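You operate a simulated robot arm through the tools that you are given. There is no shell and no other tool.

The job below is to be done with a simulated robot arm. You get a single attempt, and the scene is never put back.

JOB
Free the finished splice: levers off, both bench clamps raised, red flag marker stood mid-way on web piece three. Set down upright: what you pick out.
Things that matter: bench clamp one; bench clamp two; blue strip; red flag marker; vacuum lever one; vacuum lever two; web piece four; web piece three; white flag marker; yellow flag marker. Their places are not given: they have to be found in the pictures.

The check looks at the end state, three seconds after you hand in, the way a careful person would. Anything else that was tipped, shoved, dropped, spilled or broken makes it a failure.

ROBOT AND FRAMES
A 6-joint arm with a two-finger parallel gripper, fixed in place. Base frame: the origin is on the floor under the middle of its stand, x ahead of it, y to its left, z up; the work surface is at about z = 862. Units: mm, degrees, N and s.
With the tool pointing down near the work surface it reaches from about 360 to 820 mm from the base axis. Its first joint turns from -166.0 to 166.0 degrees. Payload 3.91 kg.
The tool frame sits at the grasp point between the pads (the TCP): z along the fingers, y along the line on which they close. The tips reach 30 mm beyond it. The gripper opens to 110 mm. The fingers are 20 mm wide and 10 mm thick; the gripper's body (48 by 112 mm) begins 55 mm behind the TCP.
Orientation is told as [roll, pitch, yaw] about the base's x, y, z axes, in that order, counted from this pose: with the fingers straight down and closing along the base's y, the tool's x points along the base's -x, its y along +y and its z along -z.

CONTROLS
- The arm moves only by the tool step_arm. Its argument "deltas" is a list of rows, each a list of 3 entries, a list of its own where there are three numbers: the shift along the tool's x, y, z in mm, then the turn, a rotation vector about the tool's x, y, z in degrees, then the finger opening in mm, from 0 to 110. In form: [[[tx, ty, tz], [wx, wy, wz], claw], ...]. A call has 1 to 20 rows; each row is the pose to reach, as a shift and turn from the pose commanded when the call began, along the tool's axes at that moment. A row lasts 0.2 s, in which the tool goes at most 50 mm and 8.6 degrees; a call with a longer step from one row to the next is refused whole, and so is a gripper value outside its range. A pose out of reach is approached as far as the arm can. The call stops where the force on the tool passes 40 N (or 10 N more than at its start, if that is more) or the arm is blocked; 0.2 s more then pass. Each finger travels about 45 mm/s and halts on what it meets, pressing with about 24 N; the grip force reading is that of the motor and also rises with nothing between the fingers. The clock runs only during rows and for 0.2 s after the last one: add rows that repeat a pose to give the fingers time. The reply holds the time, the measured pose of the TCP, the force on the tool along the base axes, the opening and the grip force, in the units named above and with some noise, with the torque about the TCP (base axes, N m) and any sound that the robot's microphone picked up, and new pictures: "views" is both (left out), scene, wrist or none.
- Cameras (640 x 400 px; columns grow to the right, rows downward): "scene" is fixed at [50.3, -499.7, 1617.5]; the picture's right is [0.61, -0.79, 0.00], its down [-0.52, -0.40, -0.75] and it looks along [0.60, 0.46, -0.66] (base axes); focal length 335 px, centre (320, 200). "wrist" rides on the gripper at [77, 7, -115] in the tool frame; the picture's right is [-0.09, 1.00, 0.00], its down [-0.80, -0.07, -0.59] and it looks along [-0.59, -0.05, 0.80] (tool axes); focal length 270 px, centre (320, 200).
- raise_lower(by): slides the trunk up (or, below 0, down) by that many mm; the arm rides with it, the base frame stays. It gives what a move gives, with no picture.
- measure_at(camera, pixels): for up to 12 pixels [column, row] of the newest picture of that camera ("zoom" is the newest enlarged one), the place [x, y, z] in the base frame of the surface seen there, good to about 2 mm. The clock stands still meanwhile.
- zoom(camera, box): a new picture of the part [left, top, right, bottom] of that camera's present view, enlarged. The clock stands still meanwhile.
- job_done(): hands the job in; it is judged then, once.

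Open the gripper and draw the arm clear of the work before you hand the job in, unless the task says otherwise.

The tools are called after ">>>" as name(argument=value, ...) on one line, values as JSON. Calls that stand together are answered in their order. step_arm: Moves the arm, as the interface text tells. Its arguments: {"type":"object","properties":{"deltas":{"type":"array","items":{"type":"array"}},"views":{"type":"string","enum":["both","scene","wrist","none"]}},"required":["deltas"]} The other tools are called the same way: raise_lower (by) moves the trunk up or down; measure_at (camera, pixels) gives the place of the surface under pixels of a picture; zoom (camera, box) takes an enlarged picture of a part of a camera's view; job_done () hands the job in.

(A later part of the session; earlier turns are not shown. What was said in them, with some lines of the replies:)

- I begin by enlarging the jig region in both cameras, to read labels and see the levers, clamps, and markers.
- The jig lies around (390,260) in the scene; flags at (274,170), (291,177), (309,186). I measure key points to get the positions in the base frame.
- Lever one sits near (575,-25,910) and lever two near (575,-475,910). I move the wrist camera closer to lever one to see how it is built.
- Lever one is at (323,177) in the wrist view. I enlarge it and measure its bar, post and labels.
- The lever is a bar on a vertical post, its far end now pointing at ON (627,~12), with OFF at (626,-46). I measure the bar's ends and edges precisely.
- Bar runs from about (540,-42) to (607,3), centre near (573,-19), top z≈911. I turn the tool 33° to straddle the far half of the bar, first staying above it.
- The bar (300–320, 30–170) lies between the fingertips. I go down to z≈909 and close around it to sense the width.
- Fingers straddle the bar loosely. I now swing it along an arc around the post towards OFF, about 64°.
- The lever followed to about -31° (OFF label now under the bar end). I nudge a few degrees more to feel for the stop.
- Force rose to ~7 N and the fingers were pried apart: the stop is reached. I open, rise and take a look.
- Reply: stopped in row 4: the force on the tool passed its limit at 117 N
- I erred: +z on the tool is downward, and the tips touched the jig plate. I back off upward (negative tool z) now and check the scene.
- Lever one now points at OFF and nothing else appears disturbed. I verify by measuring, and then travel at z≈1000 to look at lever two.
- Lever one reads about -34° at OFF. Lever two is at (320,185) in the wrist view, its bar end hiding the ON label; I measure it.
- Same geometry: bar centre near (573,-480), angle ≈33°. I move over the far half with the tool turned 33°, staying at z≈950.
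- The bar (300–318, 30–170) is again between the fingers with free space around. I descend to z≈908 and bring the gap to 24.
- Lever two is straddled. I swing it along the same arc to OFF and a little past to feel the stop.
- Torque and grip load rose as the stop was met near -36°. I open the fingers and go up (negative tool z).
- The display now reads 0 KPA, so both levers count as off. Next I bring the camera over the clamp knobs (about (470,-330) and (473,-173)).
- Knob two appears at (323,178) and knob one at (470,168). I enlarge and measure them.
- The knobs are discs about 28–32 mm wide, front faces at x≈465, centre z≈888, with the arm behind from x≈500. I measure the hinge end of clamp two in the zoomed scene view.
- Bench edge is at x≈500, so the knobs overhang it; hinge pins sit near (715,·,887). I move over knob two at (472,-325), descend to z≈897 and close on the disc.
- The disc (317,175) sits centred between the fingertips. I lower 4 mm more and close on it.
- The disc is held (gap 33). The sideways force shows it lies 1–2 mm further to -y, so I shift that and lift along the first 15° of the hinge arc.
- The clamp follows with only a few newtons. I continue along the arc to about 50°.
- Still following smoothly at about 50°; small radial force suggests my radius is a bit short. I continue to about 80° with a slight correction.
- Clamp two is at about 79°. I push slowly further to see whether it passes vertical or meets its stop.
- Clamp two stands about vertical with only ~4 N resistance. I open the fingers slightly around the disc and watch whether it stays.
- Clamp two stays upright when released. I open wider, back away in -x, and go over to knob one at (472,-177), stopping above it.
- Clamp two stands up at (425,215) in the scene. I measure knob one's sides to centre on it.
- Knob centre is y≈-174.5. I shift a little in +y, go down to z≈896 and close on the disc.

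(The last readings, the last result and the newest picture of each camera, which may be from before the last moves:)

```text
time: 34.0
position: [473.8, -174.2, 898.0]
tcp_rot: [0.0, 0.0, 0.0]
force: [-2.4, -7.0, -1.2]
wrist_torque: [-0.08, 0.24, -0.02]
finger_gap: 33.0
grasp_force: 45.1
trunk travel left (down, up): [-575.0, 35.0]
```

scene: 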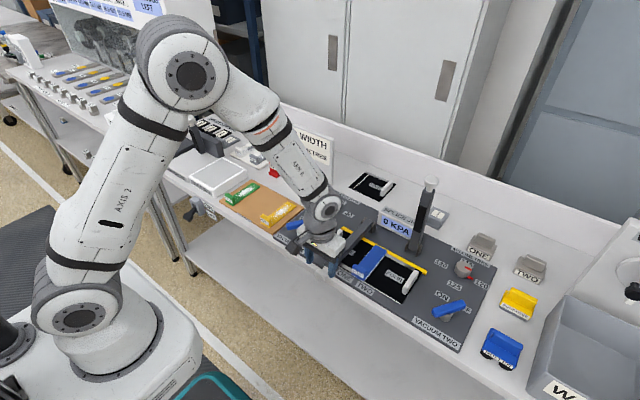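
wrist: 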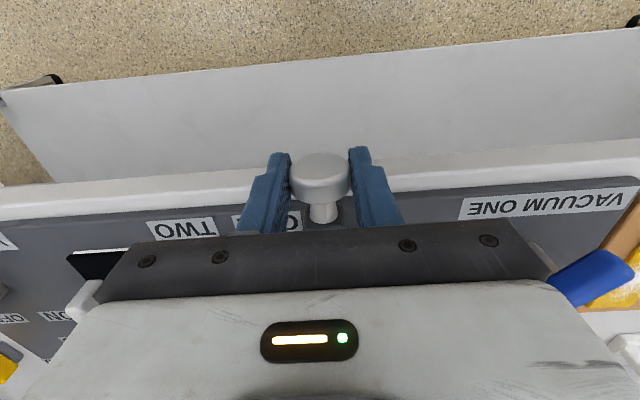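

Knob one is held (gap 33, modest forces). I lift along the hinge arc to about 60°.

>>> step_arm(deltas=[[[-0.9, -0.8, -21.3], [0, 0, 0], 5], [[-3.7, -0.8, -42.5], [0, 0, 0], 5], [[-8.3, -0.8, -63.3], [0, 0, 0], 5], [[-14.7, -0.8, -83.6], [0, 0, 0], 5], [[-22.9, -0.8, -103.3], [0, 0, 0], 5], [[-32.8, -0.8, -122.3], [0, 0, 0], 5], [[-44.2, -0.8, -140.2], [0, 0, 0], 5], [[-57.2, -0.8, -157.2], [0, 0, 0], 5], [[-71.6, -0.8, -172.9], [0, 0, 0], 5], [[-87.3, -0.8, -187.3], [0, 0, 0], 5], [[-104.3, -0.8, -200.3], [0, 0, 0], 5], [[-122.3, -0.8, -211.7], [0, 0, 0], 5], [[-122.3, -0.8, -211.7], [0, 0, 0], 5]])

```text
time: 36.8
position: [595.0, -175.3, 1108.0]
tcp_rot: [0.0, -0.1, -0.1]
force: [-5.0, -5.7, -0.2]
wrist_torque: [-0.17, 1.24, -0.09]
finger_gap: 33.2
grasp_force: 44.8
trunk travel left (down, up): [-575.0, 35.0]
```

scene: 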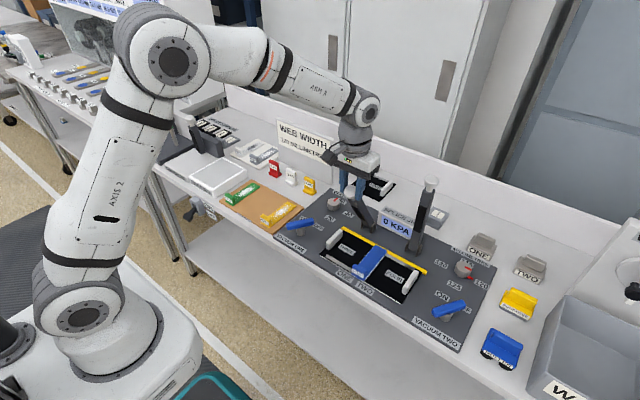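
wrist: 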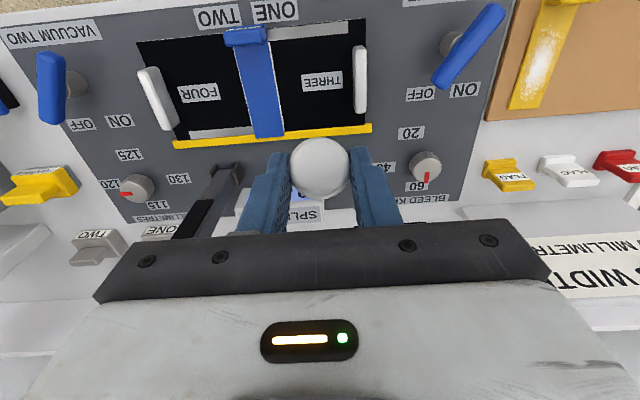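

Clamp one follows well. I carry it on to just past vertical (~92°), then release slightly.

>>> step_arm(deltas=[[[-18.9, -0.5, -9.9], [0, 0, 0], 5], [[-38.6, -0.5, -18.1], [0, 0, 0], 5], [[-58.9, -0.5, -24.5], [0, 0, 0], 5], [[-79.7, -0.5, -29.1], [0, 0, 0], 5], [[-100.9, -0.5, -31.9], [0, 0, 0], 5], [[-111.5, -0.5, -32.6], [0, 0, 0], 5], [[-122.2, -0.5, -32.8], [0, 0, 0], 5], [[-128, -0.5, -32.7], [0, 0, 0], 5], [[-128, -0.5, -32.7], [0, 0, 0], 5], [[-128, -0.5, -32.7], [0, 0, 0], 38], [[-128, -0.5, -32.7], [0, 0, 0], 38], [[-128, -0.5, -32.7], [0, 0, 0], 38]])

```text
time: 39.4
position: [724.8, -174.7, 1143.3]
tcp_rot: [0.0, 0.0, 0.0]
force: [-0.4, -0.1, 0.5]
wrist_torque: [0.0, -0.01, 0.02]
finger_gap: 37.7
grasp_force: 0.1
trunk travel left (down, up): [-575.0, 35.0]
```

scene: 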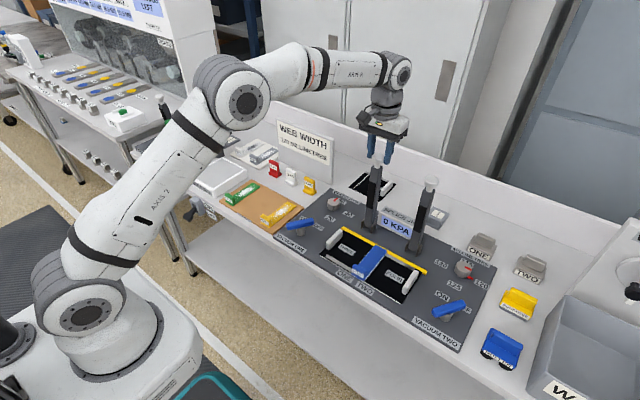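
wrist: 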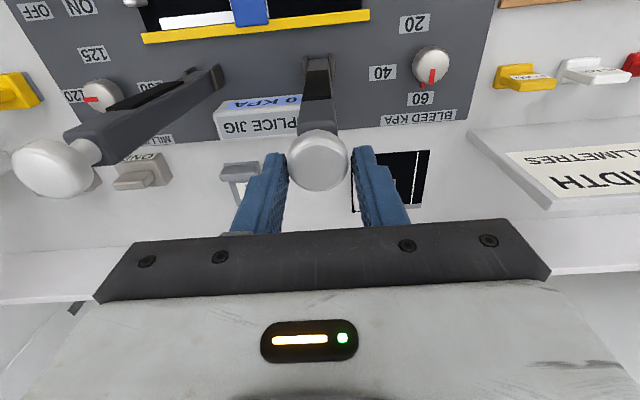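

Both clamps stand on their own. I open wider and back off to look straight at web piece three.

>>> step_arm(deltas=[[[0, 0, 0], [0, 0, 0], 60], [[0, 0, 0], [0, 0, 0], 60], [[45, 0, -8], [0, 0, 0], 60], [[90, 0, -8], [0, 0, 0], 60], [[130, 5, 0], [0, 0, 0], 60], [[165, 8, 25], [0, 0, 0], 80], [[195, 12, 60], [0, 0, 0], 110], [[215, 15, 100], [0, 0, 0], 110], [[225, 15, 130], [0, 0, 0], 110], [[225, 15, 130], [0, 0, 0], 110]])

```text
time: 41.6
position: [497.9, -157.6, 1007.5]
tcp_rot: [0.0, 0.0, 0.0]
force: [-0.4, -0.4, -0.5]
wrist_torque: [0.03, -0.01, 0.02]
finger_gap: 110.0
grasp_force: 0.1
trunk travel left (down, up): [-575.0, 35.0]
```

scene: 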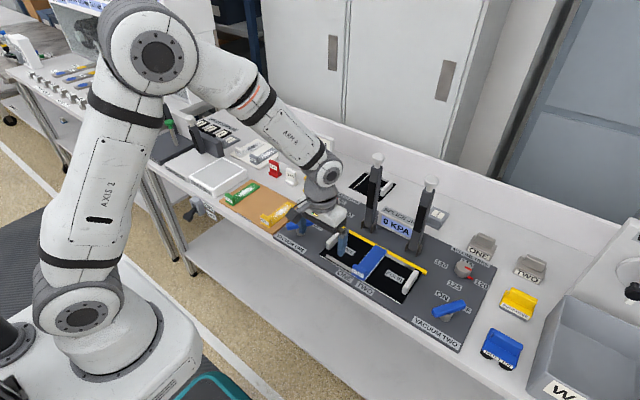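
wrist: 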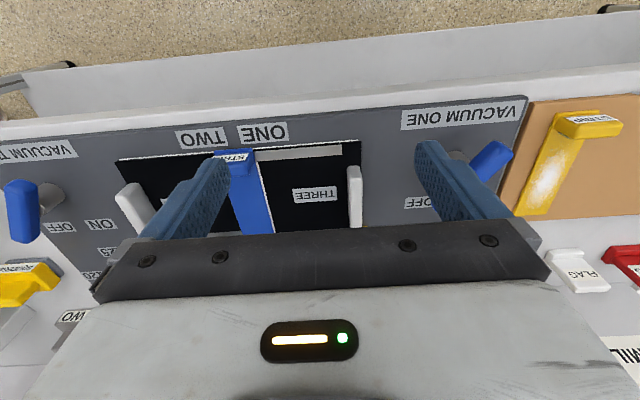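

The web is partly hidden by my gripper. I rise 130 mm for a full view of web piece three.

>>> step_arm(deltas=[[[0, 0, -45], [0, 0, 0], 110], [[5, 0, -90], [0, 0, 0], 110], [[10, 0, -130], [0, 0, 0], 110], [[10, 0, -130], [0, 0, 0], 110]], views="wrist")

>>> zoom(camera="wrist", box=[180, 60, 460, 240])

```text
time: 42.6
position: [490.6, -160.2, 1140.4]
tcp_rot: [0.0, 0.1, 0.0]
force: [-0.2, 0.8, -0.3]
wrist_torque: [-0.01, -0.01, 0.0]
finger_gap: 110.0
grasp_force: 0.1
trunk travel left (down, up): [-575.0, 35.0]
```

wrist: 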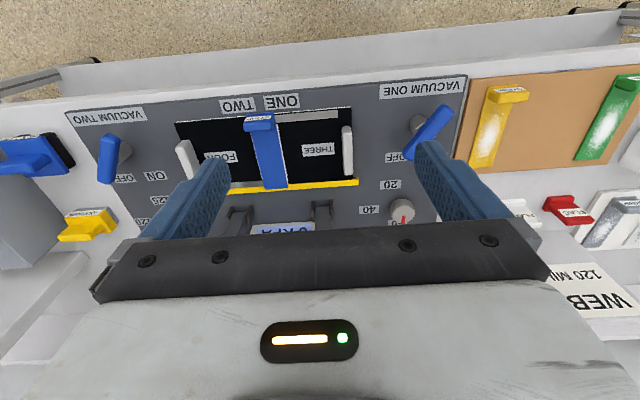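

```text
2.22 times, centred on (320, 150) of wrist
```

zoom: 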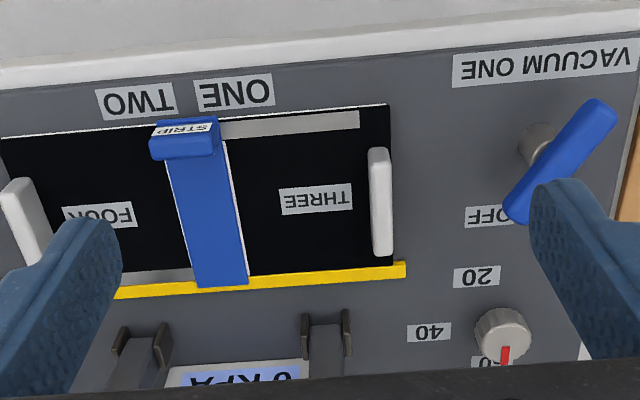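

I measure the corners, label, handle and strip of web piece three in this zoomed view.

>>> measure_at(camera="zoom", pixels=[[386, 112], [391, 258], [300, 125], [316, 198], [378, 150], [381, 250], [256, 262], [237, 145], [210, 200], [175, 185], [238, 230], [355, 260]])

>>> zoom(camera="scene", box=[230, 140, 330, 210])

```text
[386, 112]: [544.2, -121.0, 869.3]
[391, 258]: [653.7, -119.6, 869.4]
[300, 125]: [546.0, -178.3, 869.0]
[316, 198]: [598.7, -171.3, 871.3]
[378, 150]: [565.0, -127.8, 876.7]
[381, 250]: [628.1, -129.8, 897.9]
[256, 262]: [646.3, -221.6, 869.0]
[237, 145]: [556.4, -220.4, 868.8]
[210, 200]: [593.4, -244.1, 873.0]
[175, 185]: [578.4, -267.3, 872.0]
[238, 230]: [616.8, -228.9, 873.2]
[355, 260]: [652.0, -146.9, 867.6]
```

```text
5.71 times, centred on (280, 175) of scene
```

zoom: 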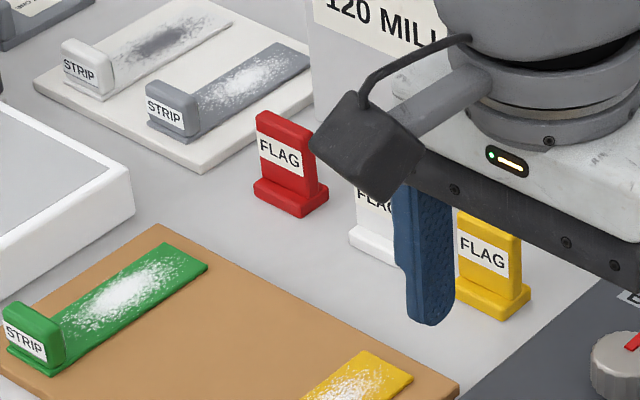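

Web piece three spans x≈540–655, y≈-118 to the joint under the strip near y≈-248, so its middle is about (598,-180). Now I measure the red flag in the zoomed scene picture.

>>> measure_at(camera="zoom", pixels=[[262, 114], [310, 130], [285, 122], [280, 150], [265, 175], [302, 190], [258, 185], [300, 208], [325, 192], [314, 160], [280, 190], [230, 220]])

```text
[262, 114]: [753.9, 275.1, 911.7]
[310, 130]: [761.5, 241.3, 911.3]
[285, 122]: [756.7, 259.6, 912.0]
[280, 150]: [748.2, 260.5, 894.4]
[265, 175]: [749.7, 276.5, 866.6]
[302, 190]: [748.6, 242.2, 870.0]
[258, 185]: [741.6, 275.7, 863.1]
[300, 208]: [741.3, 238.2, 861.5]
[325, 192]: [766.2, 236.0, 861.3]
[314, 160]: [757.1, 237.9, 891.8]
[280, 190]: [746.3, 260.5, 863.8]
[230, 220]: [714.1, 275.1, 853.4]
```

Red flag: top z≈912, plate about 36 mm wide (y 240–276) and 12 mm thick (x 748–760), foot from z≈854 to 865. I move to view it and the sign behind with the wrist camera before picking.

>>> step_arm(deltas=[[[-10, 42, 0], [0, 0, 0], 110], [[-20, 84, 0], [0, 0, 0], 110], [[-30, 126, 0], [0, 0, 0], 110], [[-45, 168, 5], [0, 0, 0], 110], [[-60, 210, 10], [0, 0, 0], 110], [[-75, 252, 20], [0, 0, 0], 100], [[-90, 294, 30], [0, 0, 0], 90], [[-105, 336, 40], [0, 0, 0], 80], [[-120, 378, 50], [0, 0, 0], 70], [[-130, 418, 60], [0, 0, 0], 70], [[-130, 418, 60], [0, 0, 0], 70]])

```text
time: 45.0
position: [617.1, 256.8, 1083.8]
tcp_rot: [0.0, -0.1, -0.1]
force: [-0.2, 0.8, -0.3]
wrist_torque: [-0.04, 0.01, 0.01]
finger_gap: 70.3
grasp_force: 0.0
trunk travel left (down, up): [-575.0, 35.0]
```

scene: 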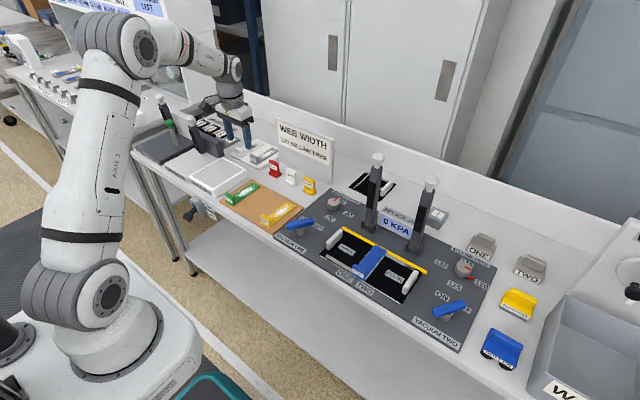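
wrist: 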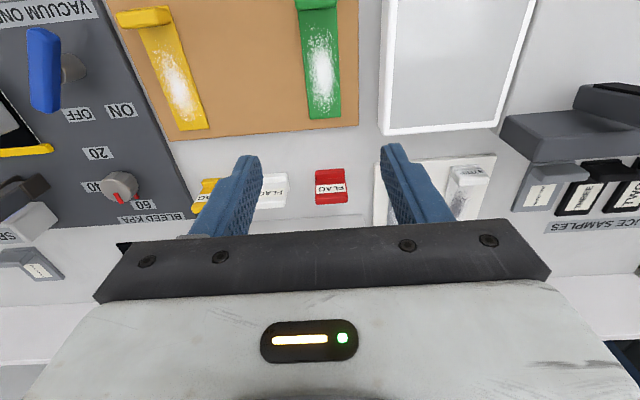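

Now both cameras show the flag area. I enlarge the red flag at (330,187) and measure it and the sign.

>>> zoom(camera="wrist", box=[230, 130, 420, 230])

>>> measure_at(camera="wrist", pixels=[[330, 172], [330, 187], [318, 172], [342, 172], [317, 200], [346, 200], [331, 200], [331, 207], [290, 210], [370, 220], [380, 200], [300, 190]])

>>> measure_at(camera="scene", pixels=[[280, 124], [278, 152], [331, 143], [328, 178], [305, 130], [300, 160], [274, 166], [291, 176], [260, 150], [237, 148]])

```text
3.37 times, centred on (325, 180) of wrist
```

zoom: 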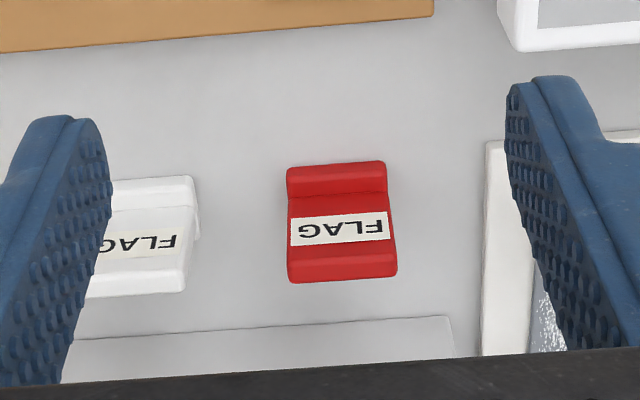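

```text
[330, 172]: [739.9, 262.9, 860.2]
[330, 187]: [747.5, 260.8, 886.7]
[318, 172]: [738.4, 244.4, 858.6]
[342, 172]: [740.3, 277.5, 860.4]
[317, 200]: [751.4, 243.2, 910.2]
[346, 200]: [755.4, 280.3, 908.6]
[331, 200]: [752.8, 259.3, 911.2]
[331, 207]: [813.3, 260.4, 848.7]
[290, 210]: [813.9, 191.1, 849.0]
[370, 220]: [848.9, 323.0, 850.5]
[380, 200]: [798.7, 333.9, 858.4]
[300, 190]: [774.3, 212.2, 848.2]
```

```text
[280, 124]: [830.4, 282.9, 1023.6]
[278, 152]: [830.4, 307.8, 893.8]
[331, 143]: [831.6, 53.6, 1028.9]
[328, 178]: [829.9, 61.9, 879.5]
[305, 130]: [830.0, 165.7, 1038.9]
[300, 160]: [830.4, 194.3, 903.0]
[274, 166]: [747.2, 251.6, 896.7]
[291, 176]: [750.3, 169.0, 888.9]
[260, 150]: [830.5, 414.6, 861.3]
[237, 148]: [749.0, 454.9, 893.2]
```

Sign is at x≈830 (clear of the gripper at x=754), bench z≈849, flag centre (754,260). I move over the flag at z≈960 with a 70 mm gap.

>>> step_arm(deltas=[[[-35, 1, 30], [0, 0, 0], 70], [[-70, 2, 60], [0, 0, 0], 70], [[-105, 3, 90], [0, 0, 0], 70], [[-137, 3, 120], [0, 0, 0], 70], [[-137, 3, 120], [0, 0, 0], 70]])

```text
time: 46.2
position: [753.9, 260.4, 966.9]
tcp_rot: [0.0, 0.0, 0.0]
force: [-0.3, -0.6, 0.0]
wrist_torque: [-0.03, 0.0, 0.01]
finger_gap: 70.0
grasp_force: 0.1
trunk travel left (down, up): [-575.0, 35.0]
```

scene: 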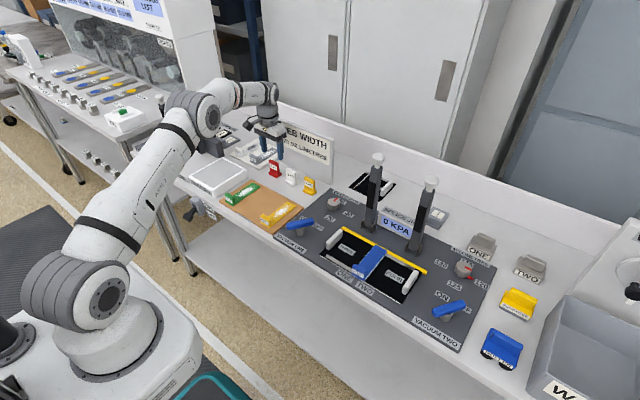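
wrist: 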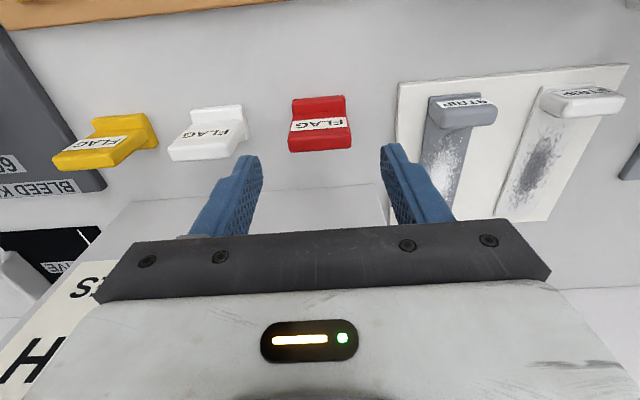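

The red flag is at (320,125), between the fingers. I measure it once more from close by.

>>> measure_at(camera="wrist", pixels=[[292, 145], [349, 145], [320, 145], [294, 103], [344, 103], [320, 103], [320, 122], [292, 135], [350, 138], [246, 130], [460, 125], [400, 100]])

```text
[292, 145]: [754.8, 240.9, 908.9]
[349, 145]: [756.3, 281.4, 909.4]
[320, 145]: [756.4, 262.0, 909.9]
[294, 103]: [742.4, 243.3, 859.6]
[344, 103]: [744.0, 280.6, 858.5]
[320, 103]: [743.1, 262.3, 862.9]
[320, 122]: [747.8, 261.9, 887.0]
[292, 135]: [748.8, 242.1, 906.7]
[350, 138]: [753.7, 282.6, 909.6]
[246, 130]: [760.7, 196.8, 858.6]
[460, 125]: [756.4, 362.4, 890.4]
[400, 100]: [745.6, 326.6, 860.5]
```

Flag centre confirmed at (754,261). I descend to z≈898 and close the fingers on the plate's edges.

>>> step_arm(deltas=[[[0, 1, 25], [0, 0, 0], 70], [[0, 1, 50], [0, 0, 0], 70], [[0, 1, 68], [0, 0, 0], 65], [[0, 1, 68], [0, 0, 0], 50], [[0, 1, 68], [0, 0, 0], 40], [[0, 1, 68], [0, 0, 0], 30], [[0, 1, 68], [0, 0, 0], 20], [[0, 1, 68], [0, 0, 0], 20]])

```text
time: 48.0
position: [754.7, 260.5, 898.3]
tcp_rot: [0.1, -0.1, 0.1]
force: [0.7, 0.1, 2.3]
wrist_torque: [-0.01, -0.05, 0.0]
finger_gap: 43.3
grasp_force: 24.4
trunk travel left (down, up): [-575.0, 35.0]
```

scene: 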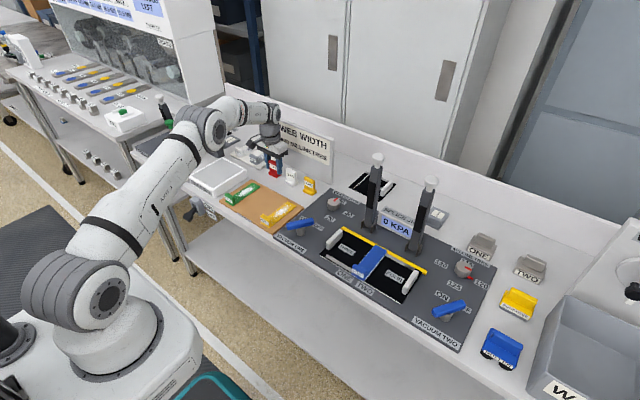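
wrist: 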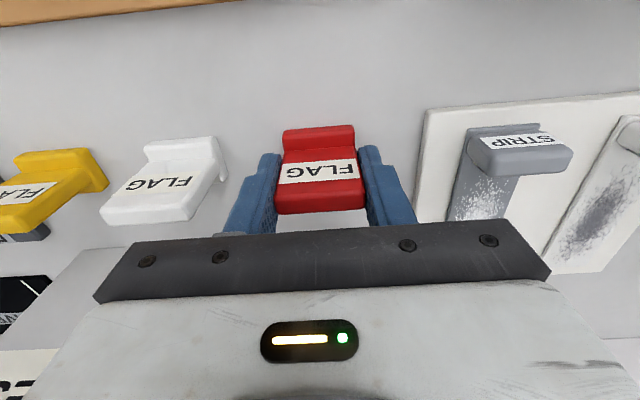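

Flag gripped (gap 43, 24 N). I lift it straight up 100 mm and check it hangs straight.

>>> step_arm(deltas=[[[0, 0, -10], [0, 0, 0], 20], [[0, 0, -30], [0, 0, 0], 20], [[0, 0, -55], [0, 0, 0], 20], [[0, 0, -80], [0, 0, 0], 20], [[0, 0, -105], [0, 0, 0], 20], [[0, 0, -105], [0, 0, 0], 20]])

```text
time: 49.4
position: [757.5, 262.7, 999.3]
tcp_rot: [0.0, 0.0, -0.1]
force: [-0.7, 0.0, -0.9]
wrist_torque: [-0.01, 0.01, 0.02]
finger_gap: 43.4
grasp_force: 23.7
trunk travel left (down, up): [-575.0, 35.0]
```

scene: 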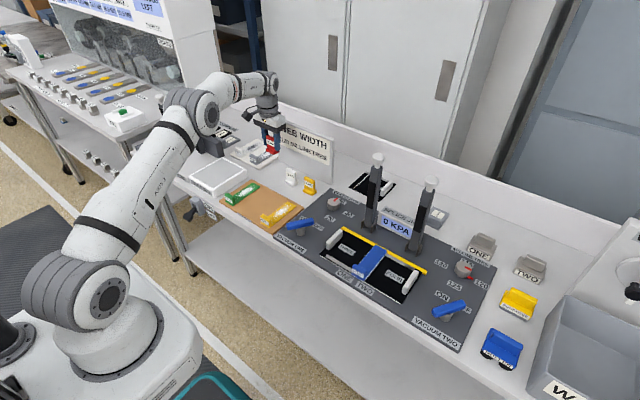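
wrist: 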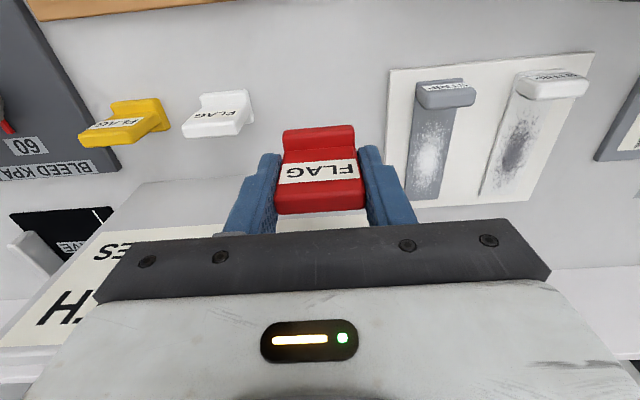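

The flag hangs unchanged in the grip. I carry it at z≈1003, first backing to x≈596, then across to above web piece three at y≈-180.

>>> step_arm(deltas=[[[35, 0, 0], [0, 0, 0], 20], [[75, -10, 0], [0, 0, 0], 20], [[112, -35, 0], [0, 0, 0], 20], [[138, -70, 0], [0, 0, 0], 20], [[154, -110, 0], [0, 0, 0], 20], [[158, -155, 0], [0, 0, 0], 20], [[158, -200, 0], [0, 0, 0], 20], [[158, -245, 0], [0, 0, 0], 20], [[158, -290, 0], [0, 0, 0], 20], [[158, -335, 0], [0, 0, 0], 20], [[158, -380, 0], [0, 0, 0], 20], [[157, -420, 0], [0, 0, 0], 20], [[157, -441, 0], [0, 0, 0], 20], [[157, -441, 0], [0, 0, 0], 20]])

```text
time: 52.4
position: [600.2, -179.8, 998.8]
tcp_rot: [-0.1, 0.0, 0.0]
force: [-0.3, 0.0, 0.5]
wrist_torque: [0.02, -0.03, -0.01]
finger_gap: 43.4
grasp_force: 24.4
trunk travel left (down, up): [-575.0, 35.0]
```

scene: 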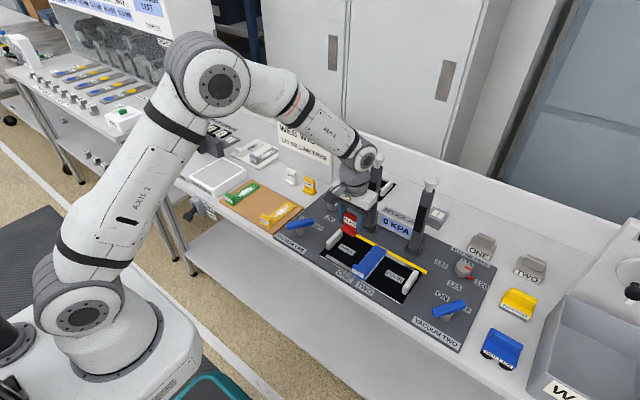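
wrist: 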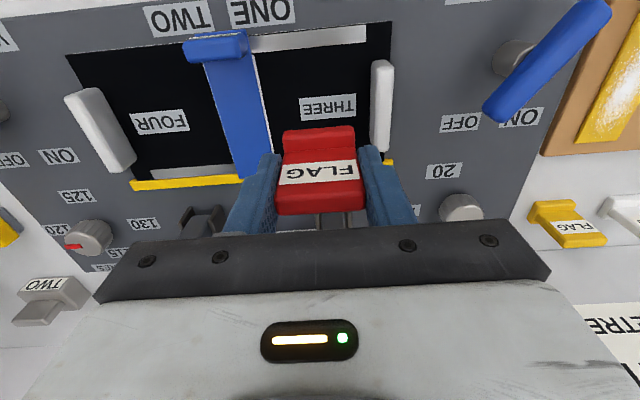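

I am above the web. I measure the web's outer edges, handle and strip edges from here to fix the middle of piece three.

>>> measure_at(camera="wrist", pixels=[[389, 28], [72, 58], [385, 100], [380, 70], [258, 100], [216, 100], [238, 100], [328, 107], [160, 121], [100, 120], [392, 100], [372, 100]])

>>> zoom(camera="scene", box=[310, 160, 450, 310])

```text
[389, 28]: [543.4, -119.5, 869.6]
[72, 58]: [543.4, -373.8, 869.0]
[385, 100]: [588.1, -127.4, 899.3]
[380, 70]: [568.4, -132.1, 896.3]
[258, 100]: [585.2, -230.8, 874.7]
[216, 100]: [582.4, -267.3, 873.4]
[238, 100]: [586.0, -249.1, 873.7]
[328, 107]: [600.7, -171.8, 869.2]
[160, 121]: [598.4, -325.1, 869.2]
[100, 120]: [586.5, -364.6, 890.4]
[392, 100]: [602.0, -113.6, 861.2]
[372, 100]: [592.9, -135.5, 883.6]
```

```text
2.67 times, centred on (380, 235) of scene
```

zoom: 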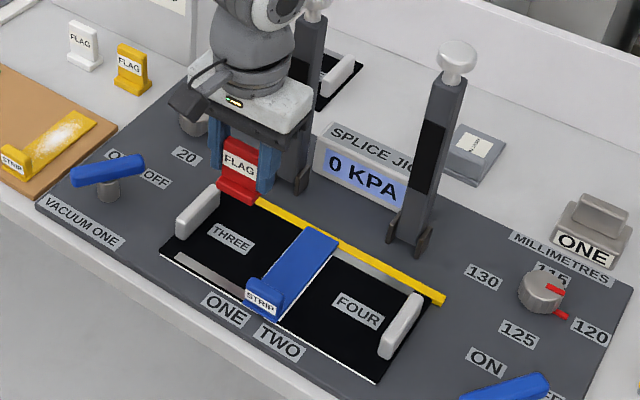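

Labels THREE (y≈-172) and FOUR (y≈-325) put the joint at y≈-248, so piece three's middle is about (598,-183). I shift 3 mm in -y and descend 80 mm, just short of contact.

>>> step_arm(deltas=[[[1, -3, 25], [0, 0, 0], 20], [[1, -3, 50], [0, 0, 0], 20], [[1, -3, 68], [0, 0, 0], 20], [[1, -3, 76], [0, 0, 0], 20], [[1, -3, 80], [0, 0, 0], 20], [[1, -3, 80], [0, 0, 0], 20]])

```text
time: 53.8
position: [597.9, -182.9, 918.2]
tcp_rot: [0.0, 0.0, 0.0]
force: [0.5, -0.2, 0.2]
wrist_torque: [0.01, -0.03, -0.04]
finger_gap: 43.3
grasp_force: 23.4
trunk travel left (down, up): [-575.0, 35.0]
```

scene: 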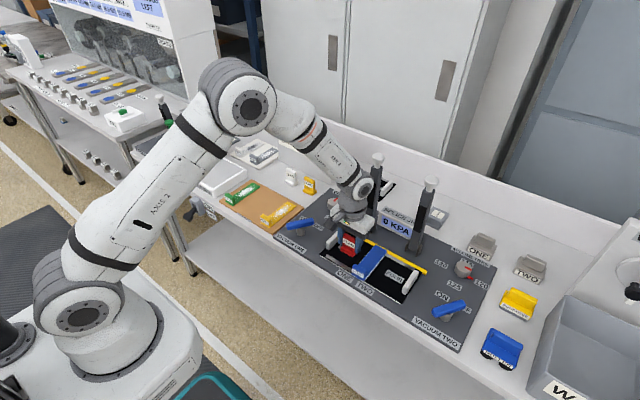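
wrist: 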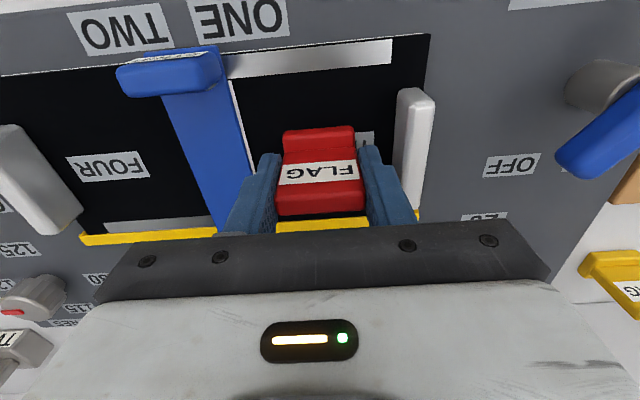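

No contact force yet. I lower in 1 mm steps, 3 mm in total, and read the force.

>>> step_arm(deltas=[[[0, 0, 1], [0, 0, 0], 20], [[0, 0, 2], [0, 0, 0], 20], [[0, 0, 3], [0, 0, 0], 20], [[0, 0, 3], [0, 0, 0], 20]], views="none")

```text
time: 54.8
position: [597.1, -181.5, 916.8]
tcp_rot: [0.0, -0.2, 0.0]
force: [1.5, -1.5, 14.1]
wrist_torque: [-0.07, -0.02, 0.02]
finger_gap: 43.5
grasp_force: 24.0
trunk travel left (down, up): [-575.0, 35.0]
```

Contact is made (14 N). I ease up 0.8 mm to relax the load before releasing.

>>> step_arm(deltas=[[[0, 0, -0.8], [0, 0, 0], 20], [[0, 0, -0.8], [0, 0, 0], 20]])

```text
time: 55.4
position: [596.8, -182.1, 915.8]
tcp_rot: [0.1, -0.1, 0.0]
force: [3.4, -1.0, 14.4]
wrist_torque: [-0.03, -0.16, 0.02]
finger_gap: 43.4
grasp_force: 23.7
trunk travel left (down, up): [-575.0, 35.0]
```

scene: 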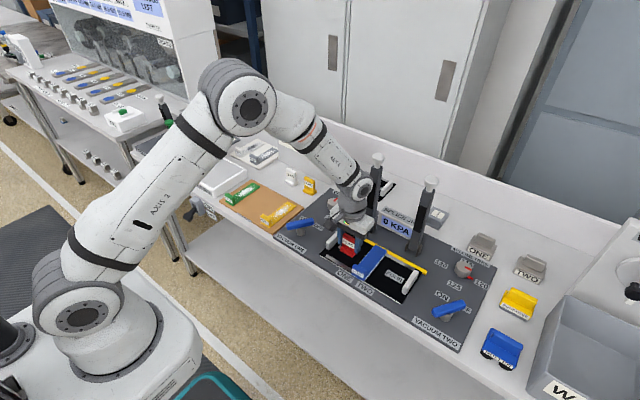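
wrist: 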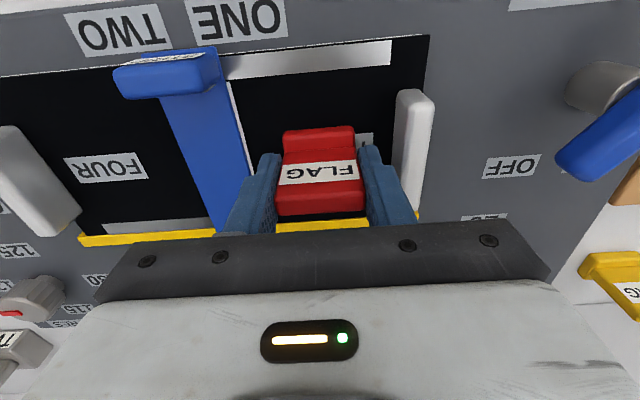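

Force is still 14 N; I ease up another 1 mm.

>>> step_arm(deltas=[[[0, 0, -0.6], [0, 0, 0], 20], [[0, 0, -1.2], [0, 0, 0], 20], [[0, 0, -1.2], [0, 0, 0], 20]], views="none")

```text
time: 56.2
position: [595.4, -181.3, 917.3]
tcp_rot: [-0.1, 0.1, 0.0]
force: [0.3, -3.2, 7.7]
wrist_torque: [-0.12, -0.07, -0.03]
finger_gap: 43.3
grasp_force: 23.4
trunk travel left (down, up): [-575.0, 35.0]
```

Down to 7.7 N. I ease 0.6 mm more and open the fingers gently to 57 mm, staying clear of the web handle at y≈-135.

>>> step_arm(deltas=[[[0, 0, -0.6], [0, 0, 0], 20], [[0, 0, -0.6], [0, 0, 0], 44], [[0, 0, -0.6], [0, 0, 0], 48], [[0, 0, -0.6], [0, 0, 0], 52], [[0, 0, -0.6], [0, 0, 0], 57], [[0, 0, -0.6], [0, 0, 0], 57]])

```text
time: 57.6
position: [598.0, -181.8, 916.8]
tcp_rot: [0.0, 0.0, 0.0]
force: [0.1, -0.3, -0.9]
wrist_torque: [0.03, -0.04, 0.03]
finger_gap: 56.8
grasp_force: 0.1
trunk travel left (down, up): [-575.0, 35.0]
```

scene: 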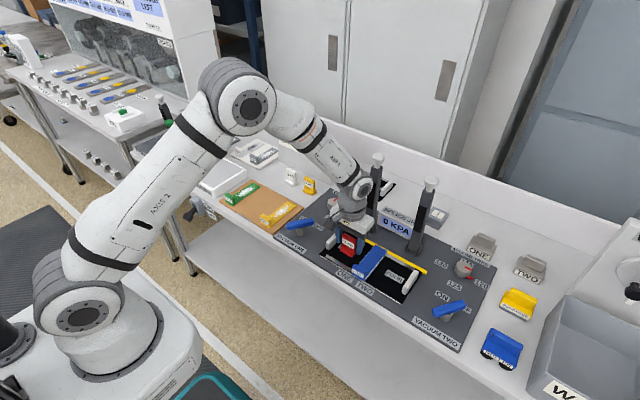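
wrist: 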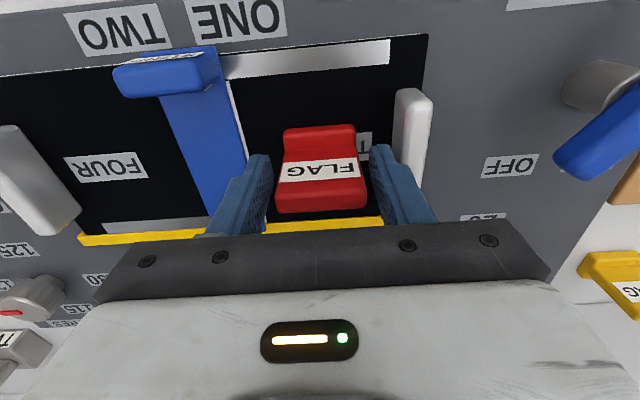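

The flag stands by itself between the open fingers at (322,170). I rise straight up, then draw back and look at it.

>>> step_arm(deltas=[[[0, 0, -20], [0, 0, 0], 57], [[0, 0, -50], [0, 0, 0], 57], [[0, 0, -90], [0, 0, 0], 57], [[5, 0, -130], [0, 0, 0], 57], [[40, 0, -160], [0, 0, 0], 57], [[80, 0, -185], [0, 0, 0], 80], [[110, 0, -210], [0, 0, 0], 110], [[110, 0, -210], [0, 0, 0], 110]])

```text
time: 59.4
position: [489.2, -181.6, 1132.5]
tcp_rot: [0.0, -0.1, 0.0]
force: [-0.3, 0.3, 0.5]
wrist_torque: [0.03, 0.02, 0.0]
finger_gap: 110.1
grasp_force: 0.0
trunk travel left (down, up): [-575.0, 35.0]
```

scene: 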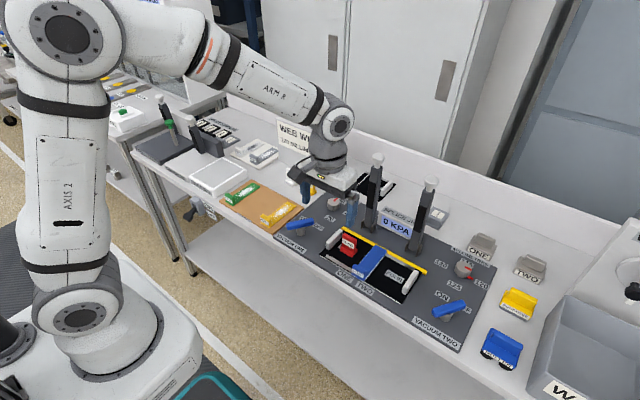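
wrist: 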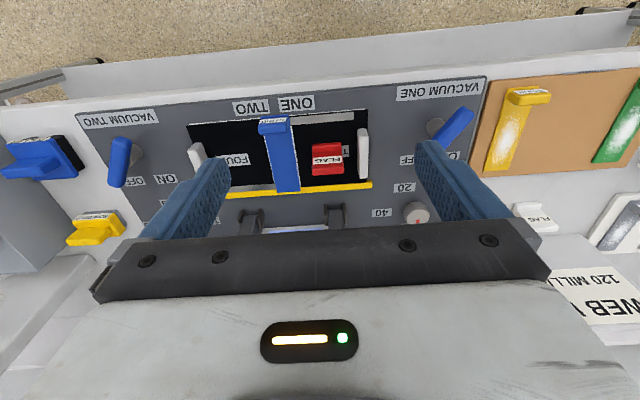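

I zoom in on the jig from both cameras and measure the flag's standing place.

>>> zoom(camera="scene", box=[260, 150, 500, 350])

>>> zoom(camera="wrist", box=[180, 70, 420, 230])

>>> measure_at(camera="wrist", pixels=[[314, 148], [340, 146], [314, 172], [342, 170], [328, 172], [328, 147], [363, 140], [272, 160], [298, 160]])

```text
2.00 times, centred on (380, 250) of scene
```

zoom: 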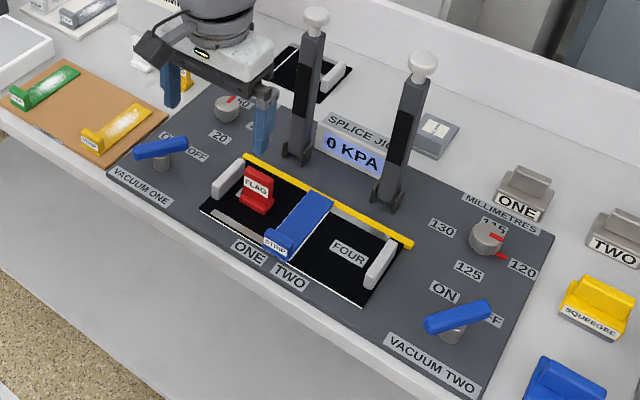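

```text
2.50 times, centred on (300, 150) of wrist
```

zoom: 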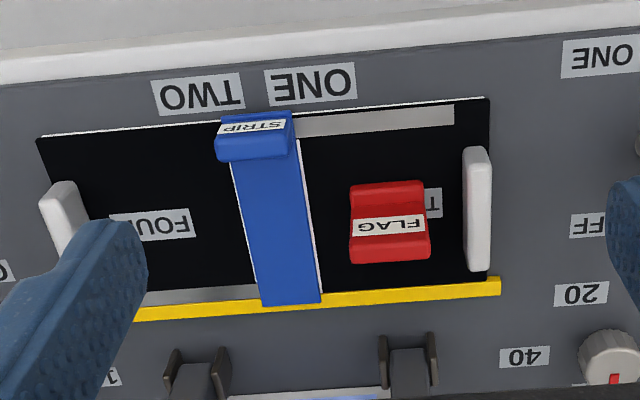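

```text
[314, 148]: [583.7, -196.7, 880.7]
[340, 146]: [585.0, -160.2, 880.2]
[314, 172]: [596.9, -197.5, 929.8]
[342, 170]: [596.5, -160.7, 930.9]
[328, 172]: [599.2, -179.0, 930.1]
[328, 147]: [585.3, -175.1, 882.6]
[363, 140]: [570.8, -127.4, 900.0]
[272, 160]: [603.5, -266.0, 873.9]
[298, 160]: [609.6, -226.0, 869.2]
```

The flag stands upright at (598,-179), both levers point to OFF, both clamps stand up. I draw the arm up and back clear of the work and wait a moment.

>>> step_arm(deltas=[[[5, 0, -40], [0, 0, 0], 110], [[10, 0, -80], [0, 0, 0], 110], [[10, 0, -120], [0, 0, 0], 110], [[10, 0, -120], [0, 0, 0], 110], [[10, 0, -120], [0, 0, 0], 110], [[10, 0, -120], [0, 0, 0], 110], [[10, 0, -120], [0, 0, 0], 110], [[10, 0, -120], [0, 0, 0], 110]])

>>> zoom(camera="scene", box=[170, 100, 560, 380])

```text
time: 61.2
position: [481.5, -183.7, 1249.8]
tcp_rot: [0.0, 0.0, 0.0]
force: [1.3, -0.3, 0.4]
wrist_torque: [0.0, -0.01, -0.02]
finger_gap: 110.1
grasp_force: 0.1
trunk travel left (down, up): [-575.0, 35.0]
```

scene: 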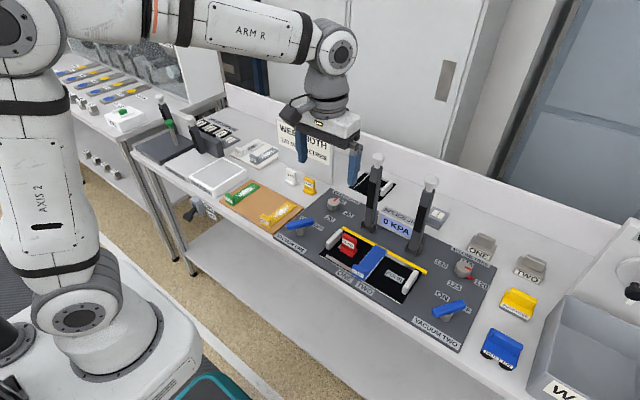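
wrist: 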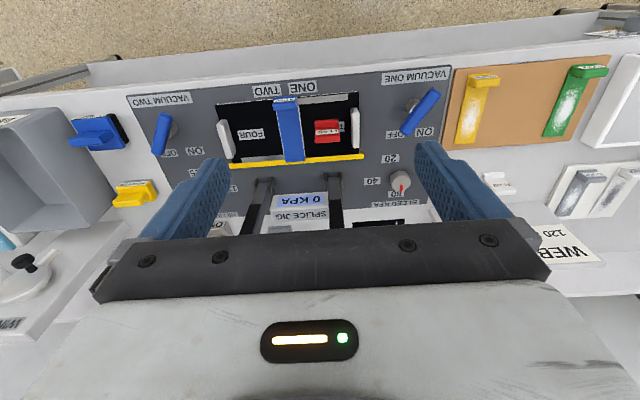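

```text
1.43 times, centred on (365, 240) of scene
```

zoom: 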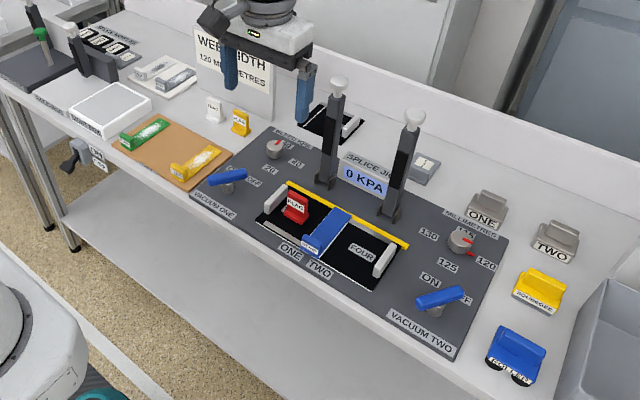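

The final pictures show everything in place: both levers at OFF (display 0 KPA), both clamps standing up at (375,195) and (425,215), and the red flag upright on web piece three at (348,243). The arm is clear with the gripper open, so I hand the job in.

>>> job_done()

```text
The job is handed in.
```

The splice is freed and the job is handed in; I don't have the check's result.

- **Levers:** both vacuum levers are turned to OFF, and the jig display reads 0 KPA.
- **Clamps:** both bench clamps are raised to about vertical. They stayed up by themselves after I let go.
- **Red flag marker:** it stands upright at about (598, -179), mid-way on web piece three between its outer edge and the joint under the blue strip.

One mistake along the way: after turning lever one I moved the tool down instead of up, and the fingertips pressed on the jig plate at about 117 N before the arm stopped. In the pictures afterwards nothing looked moved, tipped or damaged.

The arm was drawn up and back with the gripper open before I handed in.
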